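You operate a simulated robot arm through the tools that you are given. There is no shell and no other tool.

You run a simulated robot arm. Do the job below in one go: nothing can be reset, and whatever is moved stays where it is left.

JOB
Away for a week: heating to OFF, tank off, its cold valve shut.
Fine: heater off before the valve; tank dial to AWAY.

Only the result counts: the job must be done as asked and must still hold three seconds after the hand-in. Knocking over, shifting, dropping, spilling or breaking anything else fails it.

ROBOT AND FRAMES
A 6-joint arm with a two-finger gripper, fixed in place. Base frame: the origin is at the foot of the arm, x ahead of it, y to its left, z up. Lengths are in mm, angles in degrees, forces in N, time in s.
Its first joint turns from -166.0 to 166.0 degrees. Payload 2.45 kg.
The tool frame sits at the grasp point between the pads (the TCP): z along the fingers, y along the line on which they close. The tips reach 20 mm beyond it. The gripper opens to 140 mm. The gripper's body begins 168 mm behind the TCP.
Orientation is that of the tool frame in the base frame, as a unit quaternion [w, x, y, z]. With the fingers straight down and closing along the base's y, the tool's x points along the base's -x, its y along +y and its z along -z.

CONTROLS
- The arm moves only by the tool arm_command. Its argument "plan" is a list of rows, each an object (a shift or turn left out is 0, a gripper value left out holds the last) with "grip": the closure in counts, from 0 (fully open) to 255 (shut); "translation": the shift along the tool's x, y, z in mm, a list of three; "dr": the turn, a rotation vector about the tool's x, y, z in degrees, a list of three. In form: [{"grip": grip, "translation": [x, y, z], "dr": [wx, wy, wz]}, ...]. A call has 1 to 20 rows; each row is the pose to reach, as a shift and turn from the pose commanded when the call began, along the tool's axes at that moment. A row lasts 0.2 s, in which the tool goes at most 50 mm and 8.6 degrees; a call with a longer step from one row to the next is refused whole, and so is a gripper value outside its range. Where a pose cannot be reached the arm comes as near as it can. A force on the tool above 60 N (or 10 N above the force at the start of the call, whichever is more), or a blocked arm, ends the call early, and 0.2 s more pass. The fingers move at their own pace (about 45 mm/s each) and stop on an object; they squeeze with about 43 N. The grip force told is the motor's: it shows also when the fingers shut on nothing. Time passes only in rows, and 0.2 s behind the last, so rows that repeat a pose let the fingers close. It gives the time, the measured TCP pose, the force on the tool (base axes), the opening and the grip force at its end, in the units of the frame above (readings bear some noise), with the torque about the TCP (base axes, N m) and any sound that the robot's microphone picked up.
- Cameras (640 x 400 px; columns grow to the right, rows downward): "scene" is fixed at [220.5, -650.2, 1675.4]; the picture's right is [0.70, -0.71, 0.00], its down [-0.26, -0.25, -0.93] and it looks along [0.66, 0.65, -0.36] (base axes); focal length 324 px, centre (320, 200). "wrist" rides on the gripper at [78, 11, -209] in the tool frame; the picture's right is [-0.14, 0.99, 0.00], its down [-0.92, -0.13, -0.37] and it looks along [-0.37, -0.05, 0.93] (tool axes); focal length 280 px, centre (320, 200). There is no depth. A picture from a camera that has moved, and an enlarged one, comes with that camera's place and axes in the base frame and with its lens.
- get_image(camera): a new picture of that camera. It takes no simulated time.
- inspect(camera, box): a new picture of the part [left, top, right, bottom] of that camera's present view, enlarged. It takes no simulated time.
- job_done(): hands the job in; it is judged then, once.

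Nothing tells you positions but the pictures and the camera data. Unless the task says otherwise, let go and move clear before handing in.

The tools are called after ">>>" as name(argument=value, ...) on one line, values as JSON. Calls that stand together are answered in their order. arm_command: Moves the arm, as the interface text tells. Its arguments: {"type":"object","properties":{"plan":{"type":"array","items":{"type":"object","properties":{"grip":{"type":"number"},"translation":{"type":"array","items":{"type":"number"}},"dr":{"type":"array","items":{"type":"number"}}}}}},"required":["plan"]} The other tools are called the same way: get_image (camera) takes a picture; inspect (camera, box) takes an enlarged picture of a part of a camera's view; job_done () hands the job in.

At the start:

```text
time: 0.0
tcp_pos: [539.5, 172.5, 1501.9]
orientation: [0.0, -0.001, 1.0, 0.001]
ft_force: [-0.1, 1.3, -0.7]
moment: [0.02, 0.02, 0.04]
finger_gap: 140.1
grip_force: 0.0
```

scene: 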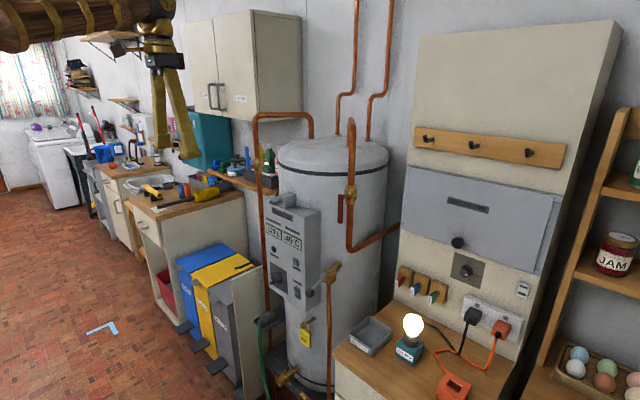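
wrist: 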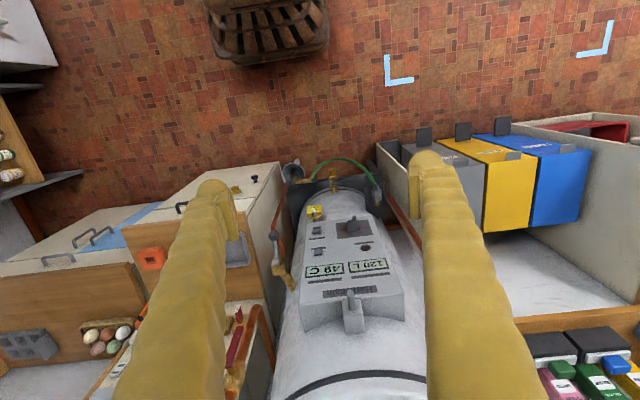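

I see a utility room with a hot water tank with a control panel, some pipes and valves, and a cabinet to its right with another panel. I'll look closely at each part before moving.

>>> inspect(camera="scene", box=[250, 170, 350, 240])

>>> inspect(camera="scene", box=[250, 230, 350, 300])

>>> inspect(camera="scene", box=[240, 290, 360, 400])

>>> inspect(camera="scene", box=[380, 160, 560, 300])

>>> inspect(camera="scene", box=[330, 260, 540, 400])

>>> inspect(camera="wrist", box=[260, 160, 420, 340])

```text
5.71 times, centred on (300, 205) of scene
camera zoom: at [220.5, -650.2, 1675.4], right [0.7, -0.71, 0.0], down [-0.26, -0.25, -0.93], along [0.66, 0.65, -0.36], focal length 1852 px, centre (434, 171)
```

zoom: 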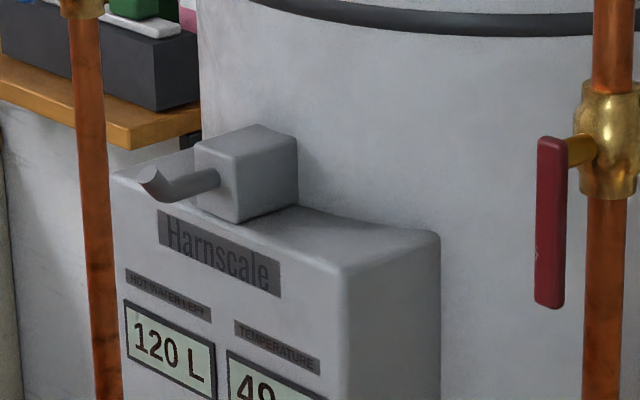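

```text
5.71 times, centred on (300, 265) of scene
camera zoom: at [220.5, -650.2, 1675.4], right [0.7, -0.71, 0.0], down [-0.26, -0.25, -0.93], along [0.66, 0.65, -0.36], focal length 1852 px, centre (434, -171)
```

zoom: 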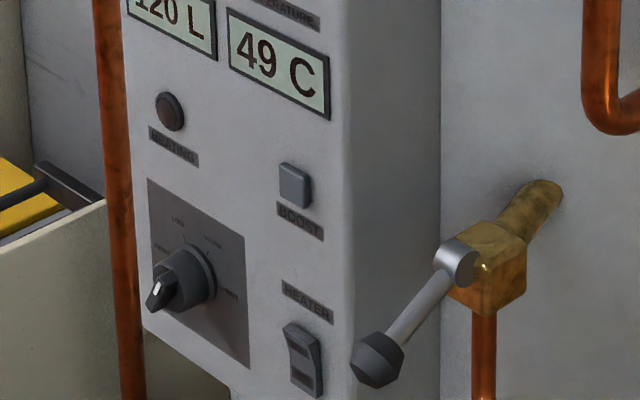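

```text
3.64 times, centred on (300, 345) of scene
camera zoom: at [220.5, -650.2, 1675.4], right [0.7, -0.71, 0.0], down [-0.26, -0.25, -0.93], along [0.66, 0.65, -0.36], focal length 1178 px, centre (393, -327)
```

zoom: 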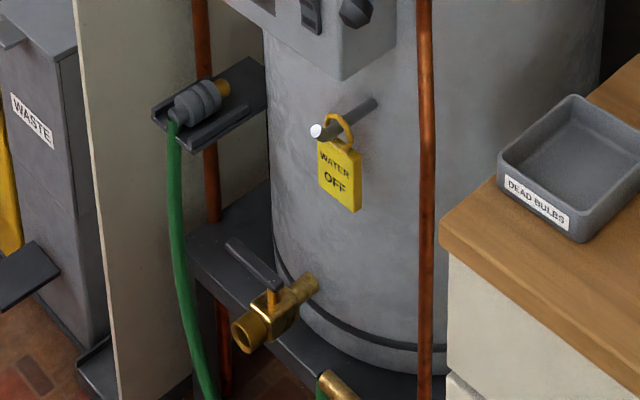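

```text
2.86 times, centred on (470, 230) of scene
camera zoom: at [220.5, -650.2, 1675.4], right [0.7, -0.71, 0.0], down [-0.26, -0.25, -0.93], along [0.66, 0.65, -0.36], focal length 926 px, centre (-109, 114)
```

zoom: 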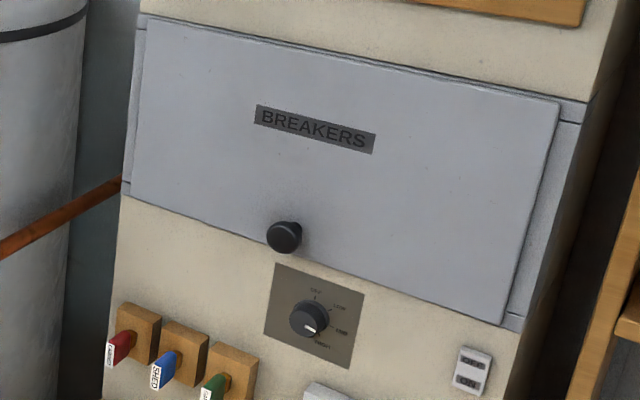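

```text
2.86 times, centred on (435, 330) of scene
camera zoom: at [220.5, -650.2, 1675.4], right [0.7, -0.71, 0.0], down [-0.26, -0.25, -0.93], along [0.66, 0.65, -0.36], focal length 926 px, centre (-9, -171)
```

zoom: 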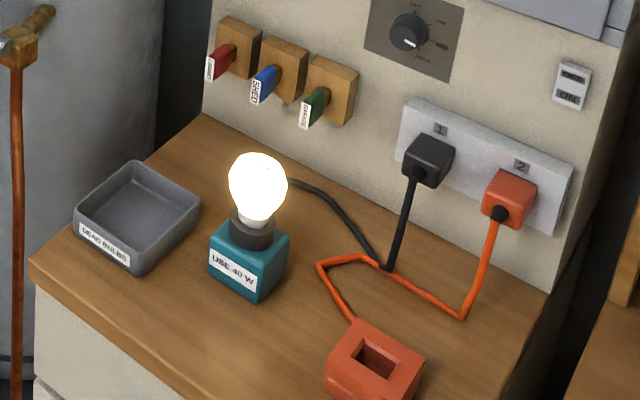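

```text
2.22 times, centred on (340, 250) of wrist
camera zoom: at [460.9, 182.9, 1710.4], right [0.14, 0.99, 0.0], down [0.92, -0.13, 0.37], along [0.37, -0.05, -0.93], focal length 623 px, centre (276, 89)
```

zoom: 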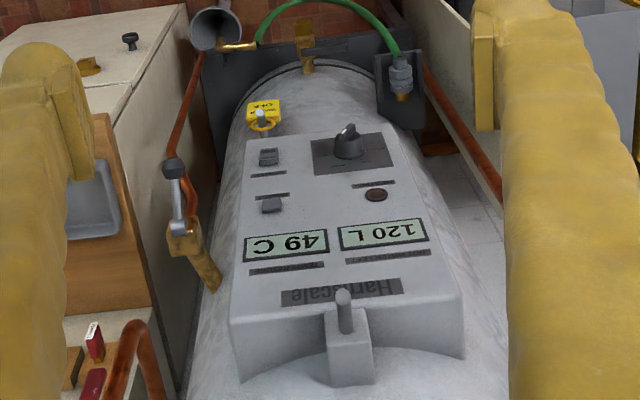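

I'll zoom in on the dials, valves and labels to read them.

>>> inspect(camera="scene", box=[448, 245, 492, 292])

>>> inspect(camera="scene", box=[268, 255, 316, 305])

>>> inspect(camera="scene", box=[320, 110, 410, 260])

>>> inspect(camera="scene", box=[310, 250, 350, 310])

>>> inspect(camera="scene", box=[250, 300, 350, 400])

>>> inspect(camera="scene", box=[240, 90, 400, 260])

>>> inspect(camera="wrist", box=[320, 200, 400, 260])

>>> inspect(camera="wrist", box=[200, 150, 320, 400])

```text
8.51 times, centred on (470, 268) of scene
camera zoom: at [220.5, -650.2, 1675.4], right [0.7, -0.71, 0.0], down [-0.26, -0.25, -0.93], along [0.66, 0.65, -0.36], focal length 2758 px, centre (-957, -383)
```

zoom: 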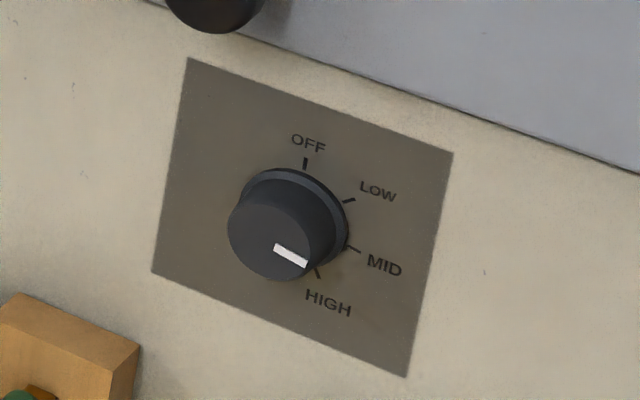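

```text
8.00 times, centred on (292, 280) of scene
camera zoom: at [220.5, -650.2, 1675.4], right [0.7, -0.71, 0.0], down [-0.26, -0.25, -0.93], along [0.66, 0.65, -0.36], focal length 2592 px, centre (544, -440)
```

zoom: 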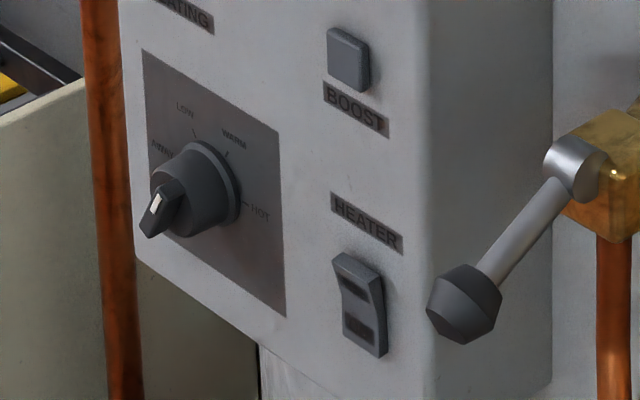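

```text
2.67 times, centred on (365, 185) of scene
camera zoom: at [220.5, -650.2, 1675.4], right [0.7, -0.71, 0.0], down [-0.26, -0.25, -0.93], along [0.66, 0.65, -0.36], focal length 864 px, centre (200, 240)
```

zoom: 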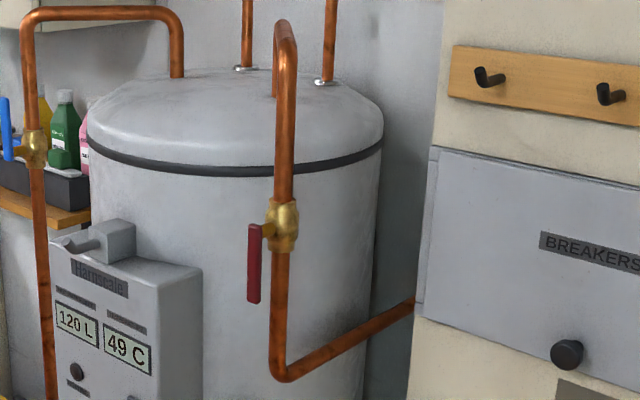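

```text
6.67 times, centred on (330, 280) of scene
camera zoom: at [220.5, -650.2, 1675.4], right [0.7, -0.71, 0.0], down [-0.26, -0.25, -0.93], along [0.66, 0.65, -0.36], focal length 2160 px, centre (253, -333)
```

zoom: 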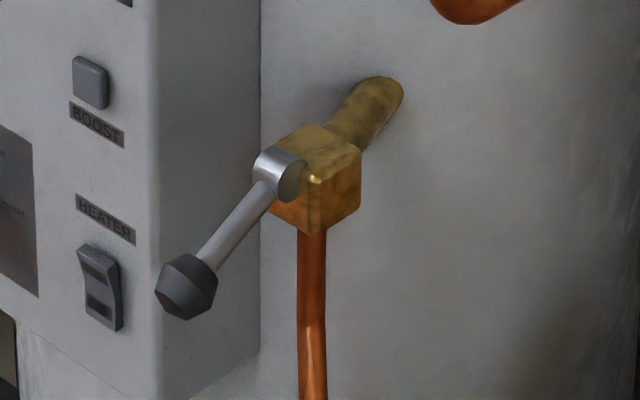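

```text
4.00 times, centred on (300, 350) of scene
camera zoom: at [220.5, -650.2, 1675.4], right [0.7, -0.71, 0.0], down [-0.26, -0.25, -0.93], along [0.66, 0.65, -0.36], focal length 1296 px, centre (400, -400)
```

zoom: 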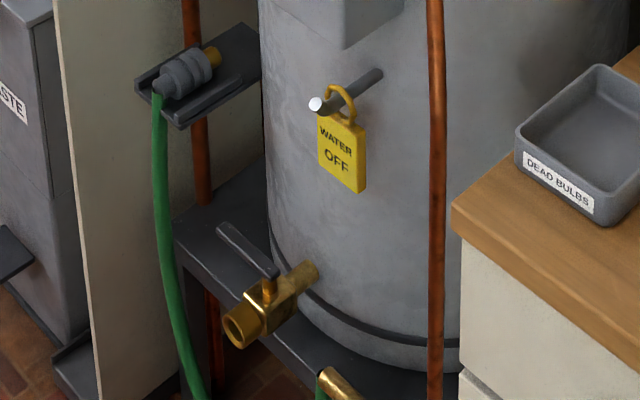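

```text
2.35 times, centred on (320, 175) of scene
camera zoom: at [220.5, -650.2, 1675.4], right [0.7, -0.71, 0.0], down [-0.26, -0.25, -0.93], along [0.66, 0.65, -0.36], focal length 762 px, centre (320, 259)
```

zoom: 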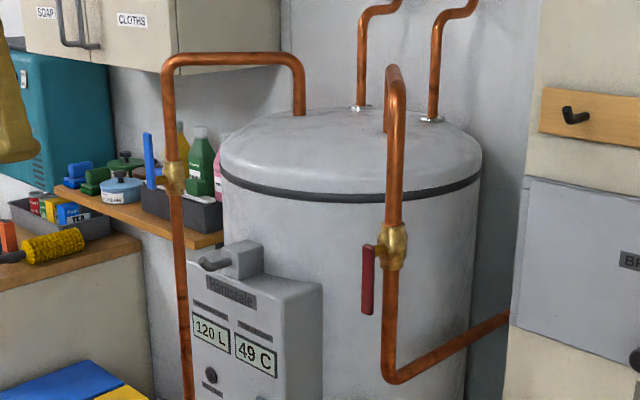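

```text
6.67 times, centred on (360, 230) of wrist
camera zoom: at [460.9, 182.9, 1710.4], right [0.14, 0.99, 0.0], down [0.92, -0.13, 0.37], along [0.37, -0.05, -0.93], focal length 1869 px, centre (53, 0)
```

zoom: 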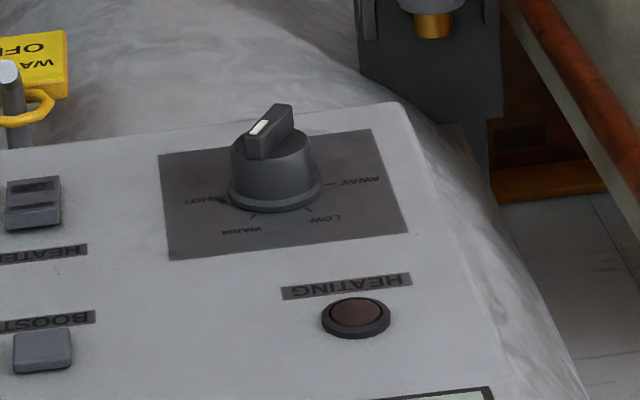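

```text
1.60 times, centred on (260, 275) of wrist
camera zoom: at [460.9, 182.9, 1710.4], right [0.14, 0.99, 0.0], down [0.92, -0.13, 0.37], along [0.37, -0.05, -0.93], focal length 449 px, centre (416, 80)
```

zoom: 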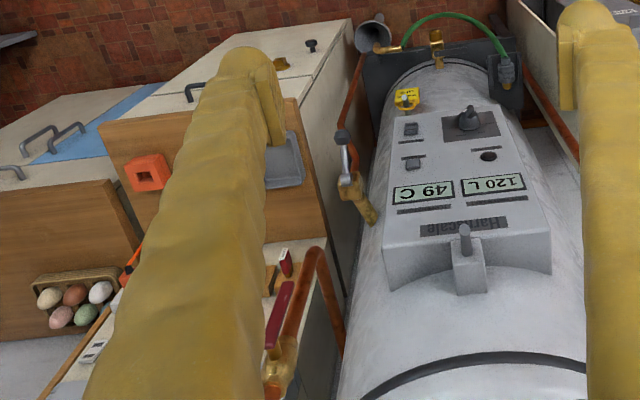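

The left-hand pipe seems to carry a blue-lever valve (cold) and the right-hand pipe a red-lever valve (hot). I'll zoom in on the blue one and on the surroundings.

>>> inspect(camera="scene", box=[240, 130, 290, 190])

>>> inspect(camera="scene", box=[230, 80, 330, 200])

>>> inspect(camera="scene", box=[100, 0, 260, 180])

>>> inspect(camera="scene", box=[510, 270, 540, 305])

>>> inspect(camera="scene", box=[265, 185, 315, 220])

```text
6.67 times, centred on (265, 160) of scene
camera zoom: at [220.5, -650.2, 1675.4], right [0.7, -0.71, 0.0], down [-0.26, -0.25, -0.93], along [0.66, 0.65, -0.36], focal length 2160 px, centre (687, 467)
```

zoom: 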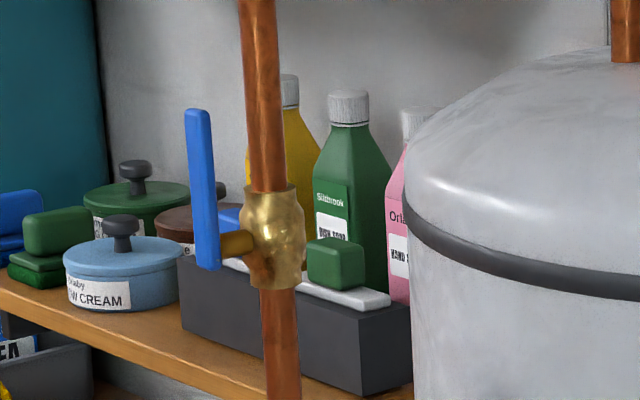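

```text
3.33 times, centred on (280, 140) of scene
camera zoom: at [220.5, -650.2, 1675.4], right [0.7, -0.71, 0.0], down [-0.26, -0.25, -0.93], along [0.66, 0.65, -0.36], focal length 1080 px, centre (453, 400)
```

zoom: 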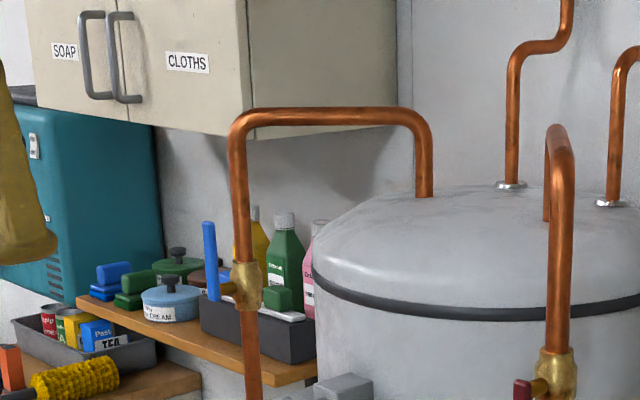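

```text
2.22 times, centred on (180, 90) of scene
camera zoom: at [220.5, -650.2, 1675.4], right [0.7, -0.71, 0.0], down [-0.26, -0.25, -0.93], along [0.66, 0.65, -0.36], focal length 720 px, centre (631, 444)
```

zoom: 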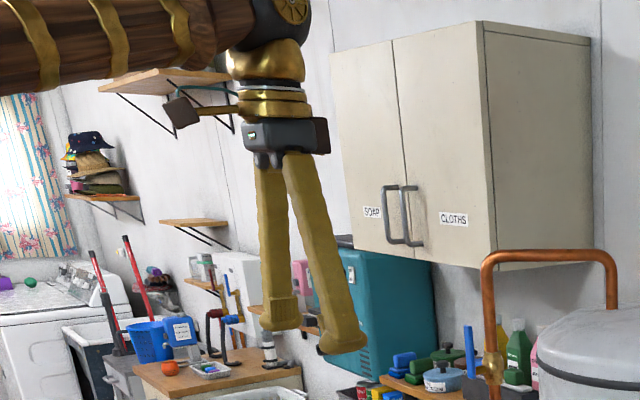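

```text
11.43 times, centred on (525, 288) of scene
camera zoom: at [220.5, -650.2, 1675.4], right [0.7, -0.71, 0.0], down [-0.26, -0.25, -0.93], along [0.66, 0.65, -0.36], focal length 3703 px, centre (-2023, -800)
```

zoom: 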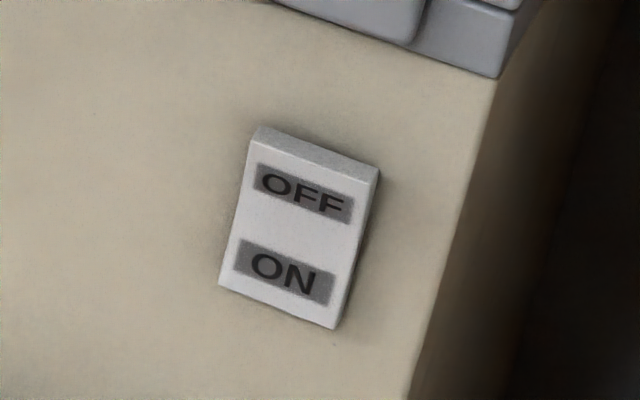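

```text
11.43 times, centred on (290, 202) of scene
camera zoom: at [220.5, -650.2, 1675.4], right [0.7, -0.71, 0.0], down [-0.26, -0.25, -0.93], along [0.66, 0.65, -0.36], focal length 3703 px, centre (663, 171)
```

zoom: 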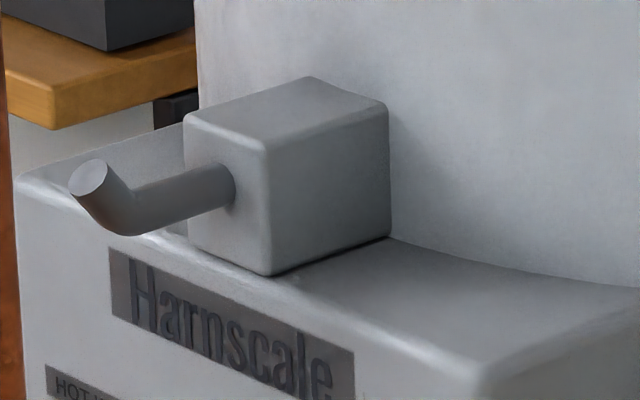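

The blue lever on the left pipe must be the cold valve: it stands parallel to its pipe, so it is open. The heating dial under BREAKERS is on HIGH. The tank panel is at about (868, 230, 940) and faces the robot. I'll tilt the tool toward +x so the wrist camera gets a better view.

>>> arm_command(plan=[{"dr": [0, -8.5, 0], "grip": 0}, {"dr": [0, -17, 0]}, {"dr": [0, -25.5, 0]}, {"dr": [0, -34, 0]}, {"dr": [0, -42.5, 0]}, {"dr": [0, -51, 0]}, {"dr": [0, -51, 0]}])

>>> get_image(camera="wrist")

>>> get_image(camera="scene")

```text
time: 1.6
tcp_pos: [538.7, 172.0, 1500.5]
orientation: [0.431, 0.0, 0.902, 0.0]
ft_force: [-0.9, -0.1, -0.2]
moment: [0.01, -0.01, 0.01]
finger_gap: 140.1
grip_force: 0.0
```

```text
taken
camera wrist: at [326.9, 182.9, 1571.4], right [0.09, 0.99, 0.11], down [0.29, -0.13, 0.95], along [0.95, -0.05, -0.3], focal length 280 px, centre (320, 200)
```

wrist: 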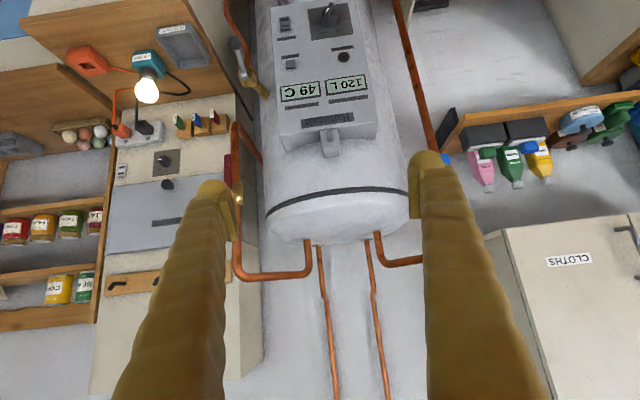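

```text
taken
```

scene: 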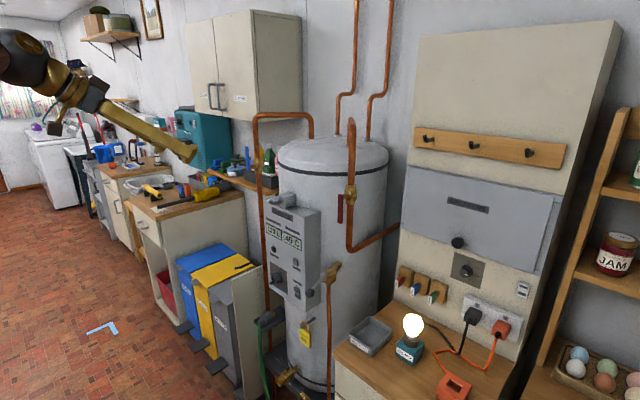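

The arm tilted as expected and my triangulation agrees to within a millimetre or so. I'll zoom in on this wrist view to locate the items precisely.

>>> inspect(camera="wrist", box=[260, 0, 380, 75])

>>> inspect(camera="wrist", box=[100, 130, 260, 230])

>>> inspect(camera="wrist", box=[370, 60, 530, 220])

>>> inspect(camera="wrist", box=[260, 60, 400, 180])

```text
5.33 times, centred on (320, 38) of wrist
camera zoom: at [326.9, 182.9, 1571.4], right [0.09, 0.99, 0.11], down [0.29, -0.13, 0.95], along [0.95, -0.05, -0.3], focal length 1495 px, centre (320, 1067)
```

zoom: 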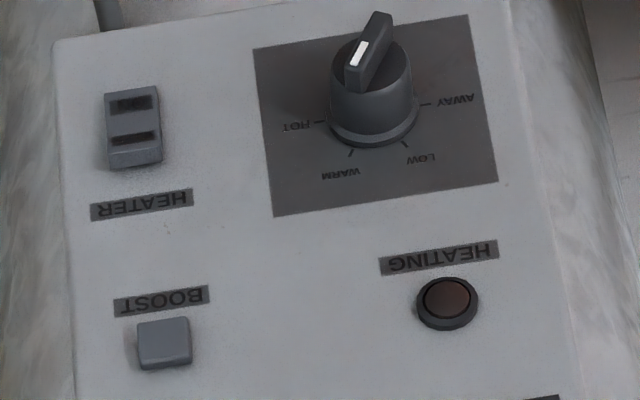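

```text
4.00 times, centred on (180, 180) of wrist
camera zoom: at [326.9, 182.9, 1571.4], right [0.09, 0.99, 0.11], down [0.29, -0.13, 0.95], along [0.95, -0.05, -0.3], focal length 1122 px, centre (880, 280)
```

zoom: 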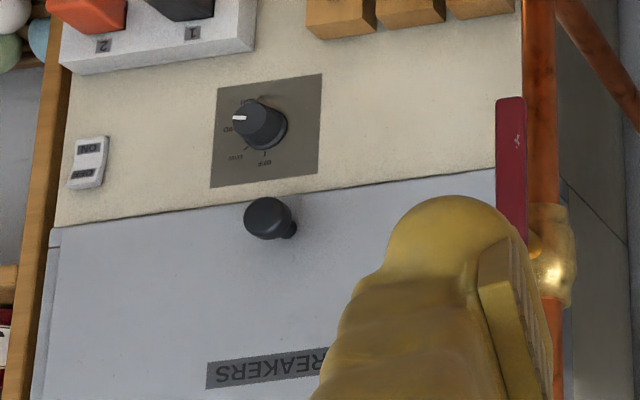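

```text
2.50 times, centred on (450, 140) of wrist
camera zoom: at [326.9, 182.9, 1571.4], right [0.09, 0.99, 0.11], down [0.29, -0.13, 0.95], along [0.95, -0.05, -0.3], focal length 701 px, centre (-5, 350)
```

zoom: 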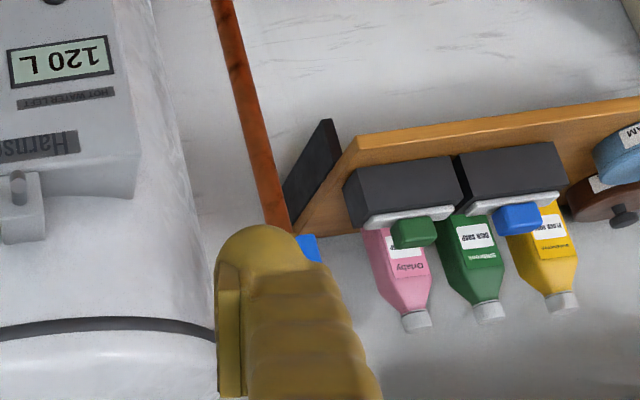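

```text
3.33 times, centred on (330, 120) of wrist
camera zoom: at [326.9, 182.9, 1571.4], right [0.09, 0.99, 0.11], down [0.29, -0.13, 0.95], along [0.95, -0.05, -0.3], focal length 935 px, centre (287, 467)
```

zoom: 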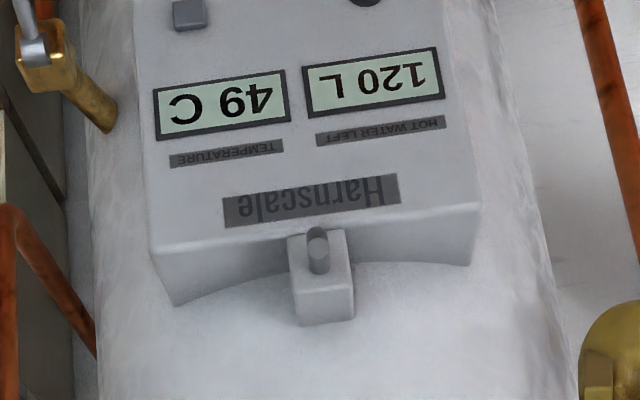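

I have rough positions now: tank dial about (879, 229, 930), heating dial about (1158, -371, 1108), and blue lever about (907, 429, 1330 to 1420). I'll bring the tool to horizontal in front of the tank panel in stages to read it up close.

>>> arm_command(plan=[{"translation": [26.6, 4.1, 35.3], "dr": [0, -2.9, 0]}, {"translation": [53.3, 8.3, 70.6], "dr": [0, -5.7, 0]}, {"translation": [79.9, 12.4, 105.9], "dr": [0, -8.6, 0]}, {"translation": [106.6, 16.6, 141.2], "dr": [0, -11.4, 0]}, {"translation": [133.2, 20.7, 176.5], "dr": [0, -14.3, 0]}, {"translation": [159.9, 24.9, 211.8], "dr": [0, -17.1, 0]}, {"translation": [186.5, 29, 247.1], "dr": [0, -20, 0]}, {"translation": [186.5, 29, 247.1], "dr": [0, -20, 0]}])

>>> get_image(camera="wrist")

>>> get_image(camera="scene")

```text
time: 3.4
tcp_pos: [613.7, 200.7, 1201.7]
orientation: [0.581, 0.0, 0.814, 0.0]
ft_force: [-0.4, -0.7, 0.9]
moment: [-0.03, 0.0, -0.01]
finger_gap: 140.0
grip_force: 0.1
```

```text
taken
camera wrist: at [390.6, 212.8, 1195.8], right [0.04, 0.99, 0.13], down [-0.05, -0.13, 0.99], along [1.0, -0.05, 0.04], focal length 280 px, centre (320, 200)
```

wrist: 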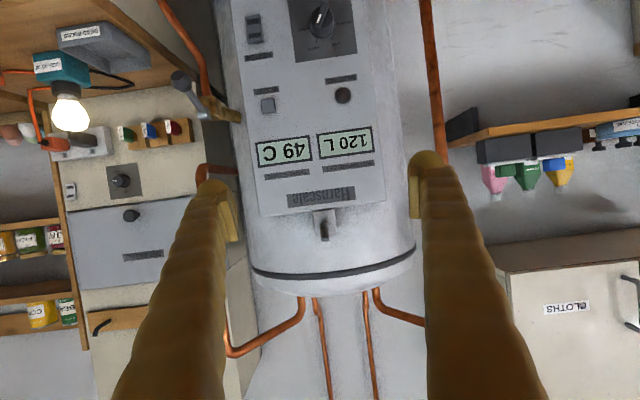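

```text
taken
```

scene: 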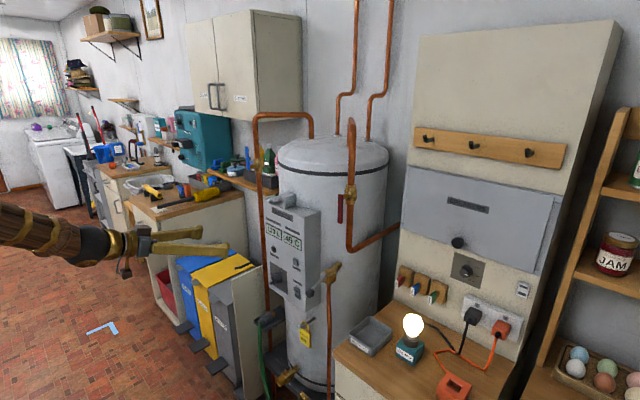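

That worked. I'll go on down to horizontal, in front of the tank panel.

>>> arm_command(plan=[{"translation": [37, 4.1, 24.2], "dr": [0, -2.7, 0]}, {"translation": [74, 8.3, 48.4], "dr": [0, -5.4, 0]}, {"translation": [111, 12.4, 72.6], "dr": [0, -8.1, 0]}, {"translation": [148, 16.6, 96.8], "dr": [0, -10.8, 0]}, {"translation": [185, 20.7, 121], "dr": [0, -13.5, 0]}, {"translation": [222, 24.9, 145.2], "dr": [0, -16.2, 0]}, {"translation": [259.1, 29, 169.4], "dr": [0, -18.96, 0]}, {"translation": [259.1, 29, 169.4], "dr": [0, -18.96, 0]}])

>>> get_image(camera="wrist")

>>> get_image(camera="scene")

```text
time: 5.2
tcp_pos: [728.3, 264.4, 966.1]
orientation: [0.693, -0.03, 0.719, -0.034]
ft_force: [0.6, -0.5, -0.3]
moment: [-0.03, 0.01, 0.02]
finger_gap: 140.2
grip_force: 0.2
out of reach, approached as far as the arm can: row 2, 3, 4, 5, 6, 7, 8
```

```text
taken
camera wrist: at [515.6, 271.0, 894.6], right [0.01, 1.0, 0.05], down [-0.33, -0.04, 0.94], along [0.94, -0.03, 0.33], focal length 280 px, centre (320, 200)
```

wrist: 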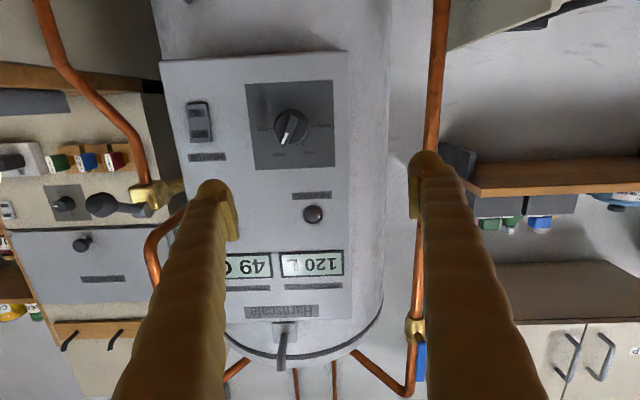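

```text
taken
```

scene: 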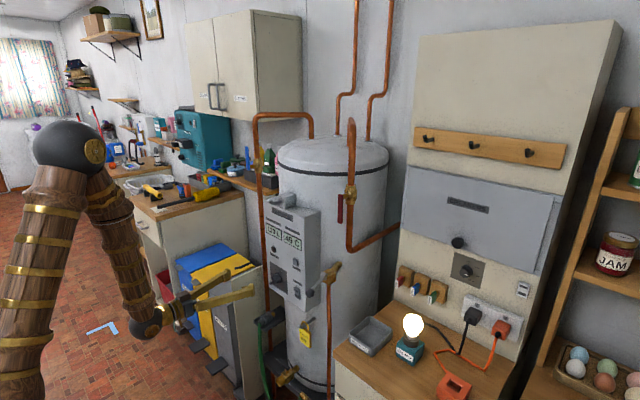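

The arm could not fold any further toward itself, but the view is good. I'll zoom in on the rocker, dial and valves from here.

>>> inspect(camera="wrist", box=[230, 70, 350, 180])

>>> inspect(camera="wrist", box=[170, 90, 240, 170])

>>> inspect(camera="wrist", box=[370, 280, 470, 400])

>>> inspect(camera="wrist", box=[0, 140, 240, 300])

```text
3.64 times, centred on (290, 125) of wrist
camera zoom: at [515.6, 271.0, 894.6], right [0.01, 1.0, 0.05], down [-0.33, -0.04, 0.94], along [0.94, -0.03, 0.33], focal length 1020 px, centre (429, 473)
```

zoom: 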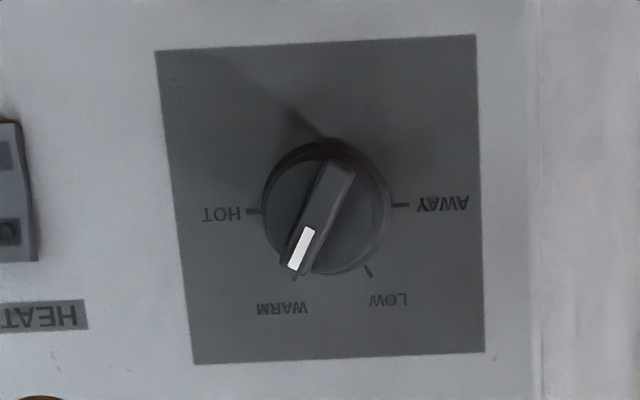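

```text
5.00 times, centred on (205, 130) of wrist
camera zoom: at [515.6, 271.0, 894.6], right [0.01, 1.0, 0.05], down [-0.33, -0.04, 0.94], along [0.94, -0.03, 0.33], focal length 1402 px, centre (895, 550)
```

zoom: 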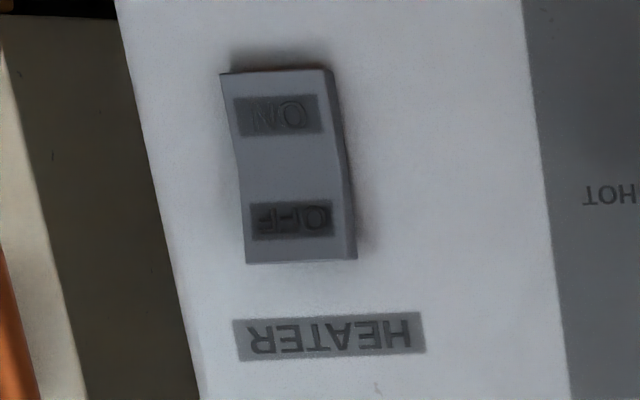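

```text
3.33 times, centred on (420, 340) of wrist
camera zoom: at [515.6, 271.0, 894.6], right [0.01, 1.0, 0.05], down [-0.33, -0.04, 0.94], along [0.94, -0.03, 0.33], focal length 935 px, centre (-13, -267)
```

zoom: 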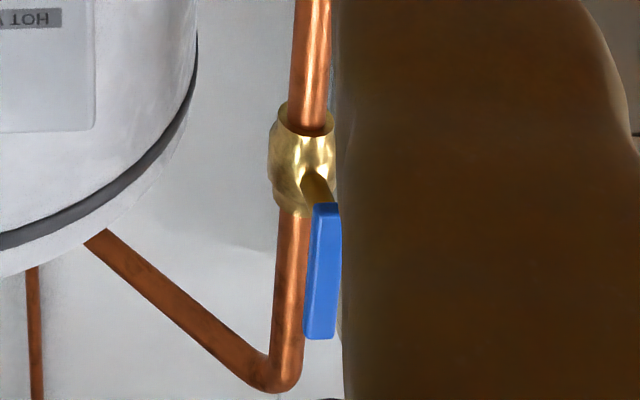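

```text
2.50 times, centred on (120, 220) of wrist
camera zoom: at [515.6, 271.0, 894.6], right [0.01, 1.0, 0.05], down [-0.33, -0.04, 0.94], along [0.94, -0.03, 0.33], focal length 701 px, centre (820, 150)
```

zoom: 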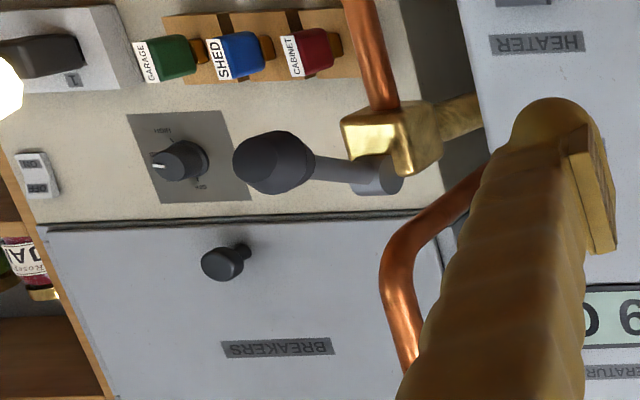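

The close-up shows the tank dial on WARM, and it must go counter-clockwise to AWAY. The HEATER rocker has OFF at the top and ON at the bottom, and the blue lever points up along its pipe at about (908, 433, 1320 to 1415). First I'll send a null row to see which pose counts as "commanded" after the clamped move.

>>> arm_command(plan=[{"translation": [0, 0, 0]}])

```text
time: 5.6
tcp_pos: [726.7, 264.8, 966.8]
orientation: [0.693, -0.029, 0.719, -0.035]
ft_force: [0.2, -0.2, 0.5]
moment: [-0.01, -0.02, 0.02]
finger_gap: 139.9
grip_force: 0.0
```

The commanded pose is the one actually reached. Next I'll close the gripper and move to a standoff in front of the upper (OFF) half of the HEATER rocker, at about (875, 114, 940).

>>> arm_command(plan=[{"translation": [8.2, -36.8, 18.7], "dr": [-0.1, -0.5, 1.3], "grip": 255}, {"translation": [16.4, -73.5, 37.3], "dr": [-0.2, -1.0, 2.6]}, {"translation": [24.6, -110.3, 56], "dr": [-0.25, -1.6, 3.9]}, {"translation": [32.8, -147.1, 74.7], "dr": [-0.32, -2.1, 5.2]}, {"translation": [32.8, -147.1, 74.7], "dr": [-0.32, -2.1, 5.2]}, {"translation": [32.8, -147.1, 74.7], "dr": [-0.32, -2.1, 5.2]}, {"translation": [32.8, -147.1, 74.7], "dr": [-0.32, -2.1, 5.2]}, {"translation": [32.8, -147.1, 74.7], "dr": [-0.32, -2.1, 5.2]}, {"translation": [32.8, -147.1, 74.7], "dr": [-0.32, -2.1, 5.2]}, {"translation": [32.8, -147.1, 74.7], "dr": [-0.32, -2.1, 5.2]}])

>>> get_image(camera="wrist")

>>> get_image(camera="scene")

```text
time: 7.8
tcp_pos: [817.1, 125.1, 975.1]
orientation: [0.699, -0.03, 0.714, -0.04]
ft_force: [0.4, -0.4, 0.2]
moment: [0.01, 0.02, 0.02]
finger_gap: 0.0
grip_force: 29.4
out of reach, approached as far as the arm can: row 1, 2, 3, 4, 5, 6, 7, 8, 9, 10
```

```text
taken
camera wrist: at [608.2, 130.9, 899.6], right [0.02, 1.0, 0.04], down [-0.35, -0.03, 0.94], along [0.94, -0.03, 0.35], focal length 280 px, centre (320, 200)
```

wrist: 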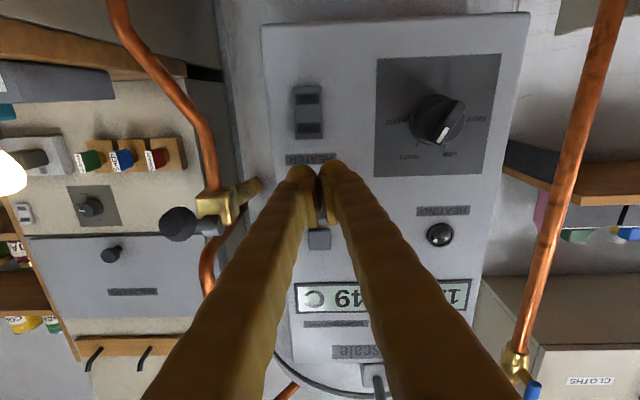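

```text
taken
```

scene: 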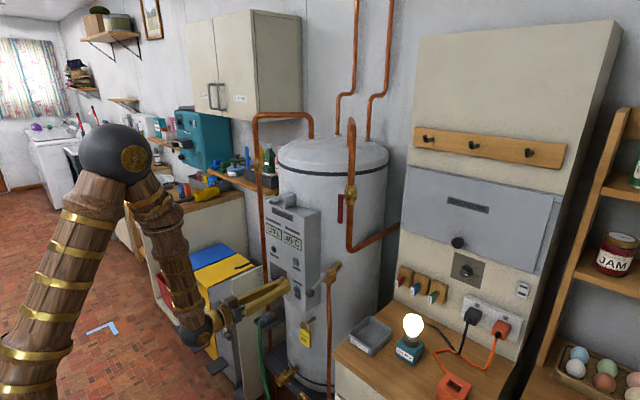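

I've worked out the limit: the arm just can't fold closer than a TCP x of about 820 at this height, and the rocker is beyond that. I'll zoom in on the rocker and dial from here to get exact positions.

>>> inspect(camera="wrist", box=[250, 60, 370, 180])

>>> inspect(camera="wrist", box=[370, 50, 510, 190])

>>> inspect(camera="scene", box=[190, 250, 330, 340])

```text
3.33 times, centred on (310, 120) of wrist
camera zoom: at [608.2, 130.9, 899.6], right [0.02, 1.0, 0.04], down [-0.35, -0.03, 0.94], along [0.94, -0.03, 0.35], focal length 935 px, centre (353, 467)
```

zoom: 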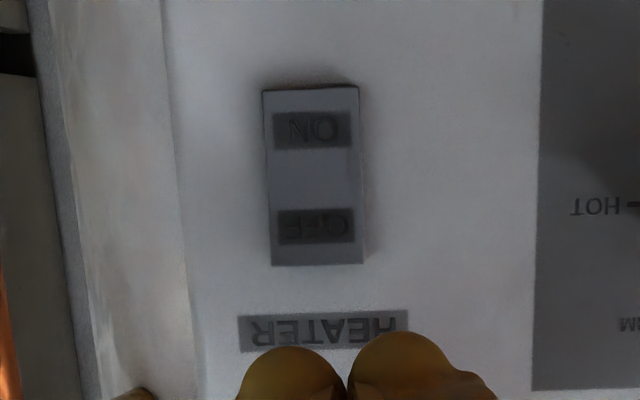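

```text
2.86 times, centred on (440, 120) of wrist
camera zoom: at [608.2, 130.9, 899.6], right [0.02, 1.0, 0.04], down [-0.35, -0.03, 0.94], along [0.94, -0.03, 0.35], focal length 801 px, centre (-23, 429)
```

zoom: 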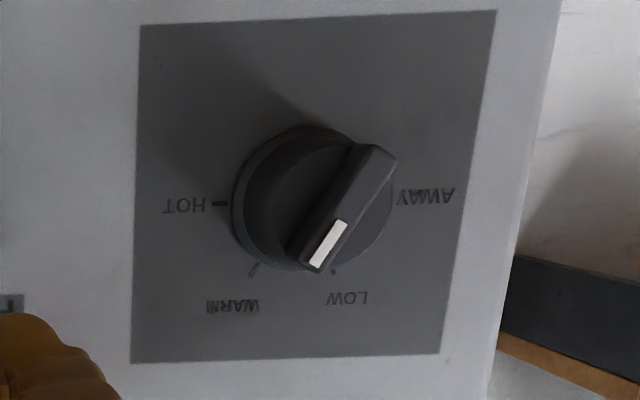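

```text
4.44 times, centred on (260, 295) of scene
camera zoom: at [220.5, -650.2, 1675.4], right [0.7, -0.71, 0.0], down [-0.26, -0.25, -0.93], along [0.66, 0.65, -0.36], focal length 1440 px, centre (587, -222)
```

zoom: 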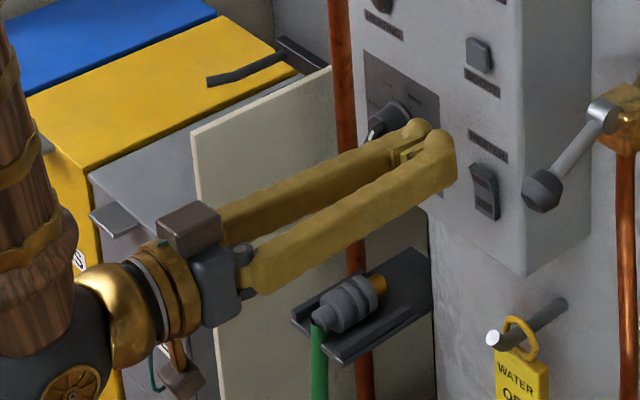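

The rocker is at about y = 115, spanning z 894 to 938, with the OFF half at z of about 930. I'll move to just in front of it with the tool exactly horizontal.

>>> arm_command(plan=[{"translation": [21.7, -2.8, 9.5], "dr": [-0.4, -0.6, 2.8], "grip": 255}, {"translation": [43.5, -5.6, 19.0], "dr": [-0.81, -1.21, 5.67]}, {"translation": [43.5, -5.6, 19.0], "dr": [-0.81, -1.21, 5.67]}])

>>> inspect(camera="scene", box=[220, 240, 340, 330])

>>> get_image(camera="wrist")

```text
time: 8.6
tcp_pos: [852.7, 130.0, 955.0]
orientation: [0.699, -0.028, 0.713, -0.04]
ft_force: [0.8, -0.1, 0.2]
moment: [0.0, -0.01, -0.01]
finger_gap: 0.0
grip_force: 29.6
out of reach, approached as far as the arm can: row 1, 2, 3
```

```text
4.44 times, centred on (280, 285) of scene
camera zoom: at [220.5, -650.2, 1675.4], right [0.7, -0.71, 0.0], down [-0.26, -0.25, -0.93], along [0.66, 0.65, -0.36], focal length 1440 px, centre (498, -178)
```

zoom: 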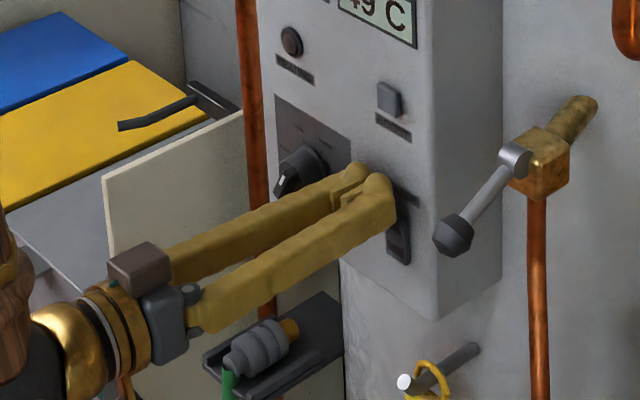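

```text
taken
camera wrist: at [641.8, 137.8, 880.5], right [0.02, 1.0, 0.04], down [-0.35, -0.03, 0.94], along [0.94, -0.03, 0.35], focal length 280 px, centre (320, 200)
```

wrist: 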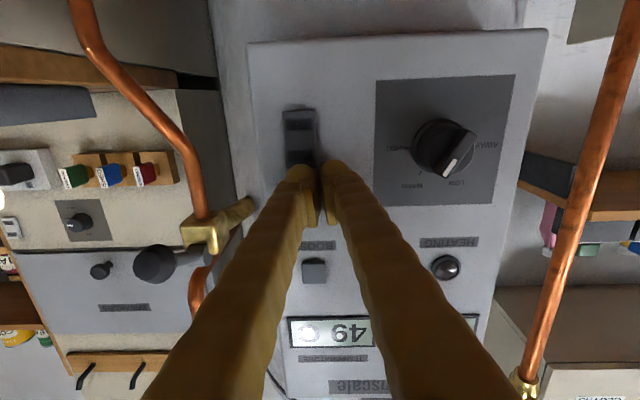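

The tool's roll seems to be stuck at a joint limit in the +z direction. Turning both dials off needs roll in the -z direction, so that end is free. I'll retract a little, roll slightly the other way, and line up on the rocker again.

>>> arm_command(plan=[{"translation": [0, 0, -14], "dr": [-0.5, -0.5, -2.5], "grip": 255}, {"translation": [12, -6, -14], "dr": [-0.97, -1.13, -5]}, {"translation": [24.6, -12.9, -14], "dr": [-0.97, -1.13, -5]}, {"translation": [24.6, -12.9, -14], "dr": [-0.97, -1.13, -5]}])

>>> get_image(camera="wrist")

```text
time: 9.6
tcp_pos: [834.6, 127.0, 933.3]
orientation: [0.703, -0.059, 0.705, -0.073]
ft_force: [0.1, -0.4, -0.7]
moment: [0.03, 0.01, -0.03]
finger_gap: 0.0
grip_force: 29.2
out of reach, approached as far as the arm can: row 2, 3, 4
```

```text
taken
camera wrist: at [625.2, 127.6, 854.8], right [0.02, 1.0, -0.05], down [-0.37, 0.05, 0.93], along [0.93, 0.0, 0.37], focal length 280 px, centre (320, 200)
```

wrist: 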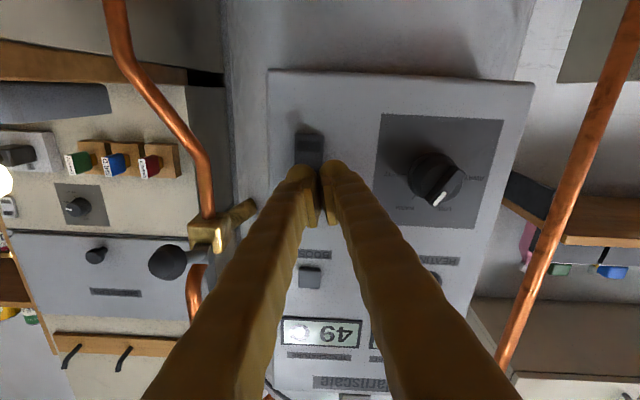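

The orientation is good now. I'll roll 40° further in the free direction, which does not matter for a push, to get away from the joint limit and line up at (838, 115, 932).

>>> arm_command(plan=[{"translation": [0.7, -2.3, 0.7], "dr": [-0.2, -0.1, -8], "grip": 255}, {"translation": [1.4, -4.6, 1.5], "dr": [-0.4, -0.2, -16]}, {"translation": [2.1, -6.9, 2.2], "dr": [-0.6, -0.3, -24]}, {"translation": [2.8, -9.2, 2.9], "dr": [-0.9, -0.45, -32]}, {"translation": [3.5, -11.5, 3.6], "dr": [-1.1, -0.55, -40]}, {"translation": [3.5, -11.5, 3.6], "dr": [-1.1, -0.55, -40]}])

>>> get_image(camera="wrist")

>>> inspect(camera="scene", box=[220, 240, 340, 330])

```text
time: 11.0
tcp_pos: [833.2, 136.2, 932.3]
orientation: [0.637, -0.302, 0.641, -0.305]
ft_force: [0.3, -0.2, 0.4]
moment: [0.0, 0.01, -0.02]
finger_gap: 0.0
grip_force: 29.3
out of reach, approached as far as the arm can: row 1, 2, 3, 4, 5, 6
```

```text
taken
camera wrist: at [622.6, 84.4, 874.2], right [0.0, 0.73, -0.68], down [-0.36, 0.63, 0.68], along [0.93, 0.24, 0.27], focal length 280 px, centre (320, 200)
```

wrist: 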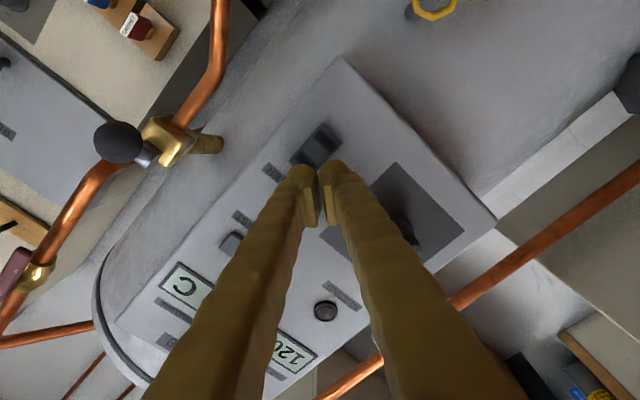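

```text
4.44 times, centred on (280, 285) of scene
camera zoom: at [220.5, -650.2, 1675.4], right [0.7, -0.71, 0.0], down [-0.26, -0.25, -0.93], along [0.66, 0.65, -0.36], focal length 1440 px, centre (498, -178)
```

zoom: 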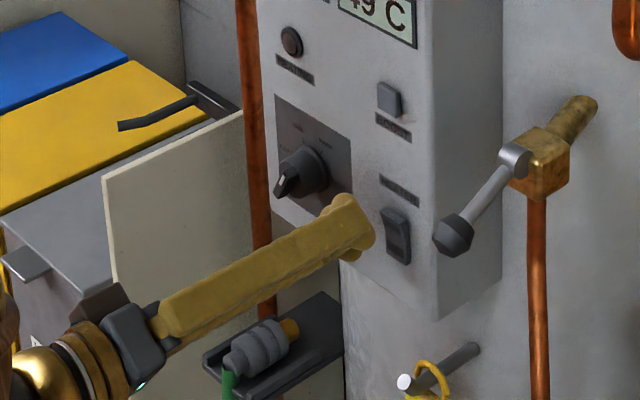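

Orientation is now exact, but the target lies right on the arm's inner reach boundary. Pitching the tool 20° downward moves the wrist up and back into reachable space, so I'll do that and line up on the rocker's OFF half.

>>> arm_command(plan=[{"translation": [0, 0, -1.9], "dr": [-5.2, 4.2, 0], "grip": 255}, {"translation": [4, -6.2, -1.9], "dr": [-10.4, 8.4, 0]}, {"translation": [8, -12.5, -1.9], "dr": [-15.5, 12.6, 0]}, {"translation": [11.9, -18.7, -1.9], "dr": [-15.5, 12.6, 0]}, {"translation": [11.9, -18.7, -1.9], "dr": [-15.5, 12.6, 0]}])

>>> get_image(camera="wrist")

>>> inspect(camera="scene", box=[220, 240, 340, 330])

```text
time: 12.2
tcp_pos: [827.1, 127.2, 940.2]
orientation: [0.516, -0.354, 0.74, -0.245]
ft_force: [0.0, 0.1, 0.2]
moment: [0.0, 0.03, 0.01]
finger_gap: 0.0
grip_force: 29.6
out of reach, approached as far as the arm can: row 1, 2, 3, 4, 5
```

```text
taken
camera wrist: at [612.2, 73.1, 958.8], right [-0.24, 0.73, -0.64], down [-0.11, 0.63, 0.77], along [0.96, 0.26, -0.07], focal length 280 px, centre (320, 200)
```

wrist: 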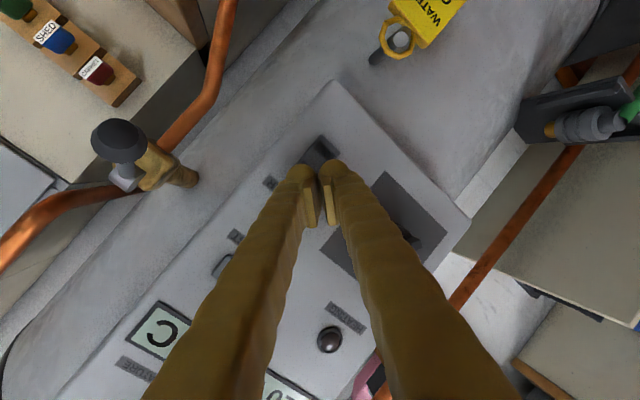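

```text
4.44 times, centred on (280, 285) of scene
camera zoom: at [220.5, -650.2, 1675.4], right [0.7, -0.71, 0.0], down [-0.26, -0.25, -0.93], along [0.66, 0.65, -0.36], focal length 1440 px, centre (498, -178)
```

zoom: 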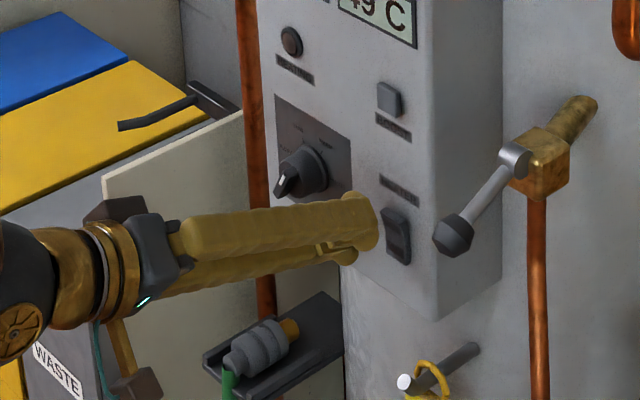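

It is still 12 mm off in y. I'll test a pure sideways move to learn what is limiting the arm.

>>> arm_command(plan=[{"translation": [4.5, -4.0, 0], "grip": 255}, {"translation": [9.2, -7.8, 0]}, {"translation": [9.2, -7.8, 0]}, {"translation": [9.2, -7.8, 0]}])

```text
time: 13.2
tcp_pos: [826.1, 126.0, 942.3]
orientation: [0.517, -0.354, 0.74, -0.245]
ft_force: [0.0, -0.1, -1.5]
moment: [0.0, -0.01, -0.01]
finger_gap: 0.0
grip_force: 29.7
out of reach, approached as far as the arm can: row 1, 2, 3, 4
```

>>> get_image(camera="scene")

>>> inspect(camera="scene", box=[0, 100, 280, 400])

```text
taken
```

scene: 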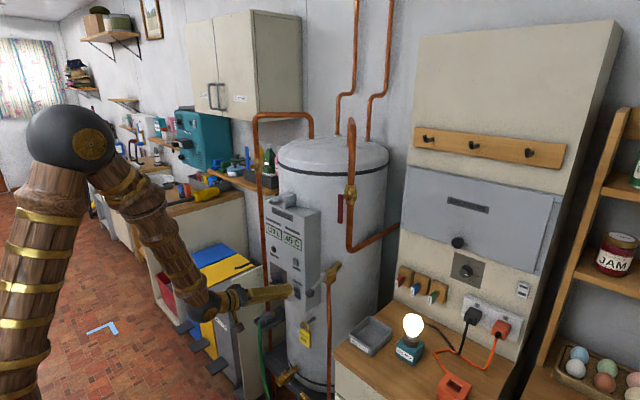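

```text
1.33 times, centred on (140, 250) of scene
camera zoom: at [220.5, -650.2, 1675.4], right [0.7, -0.71, 0.0], down [-0.26, -0.25, -0.93], along [0.66, 0.65, -0.36], focal length 432 px, centre (560, 133)
```

zoom: 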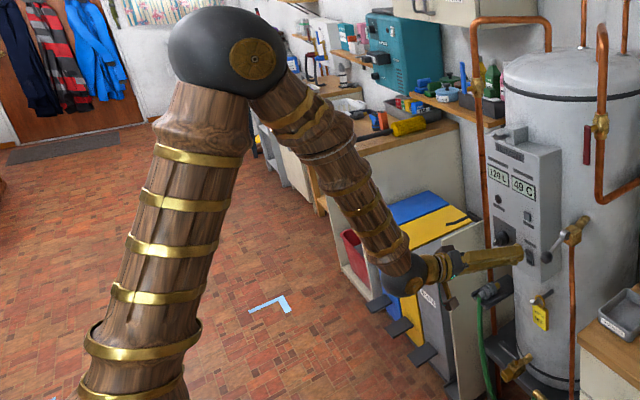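

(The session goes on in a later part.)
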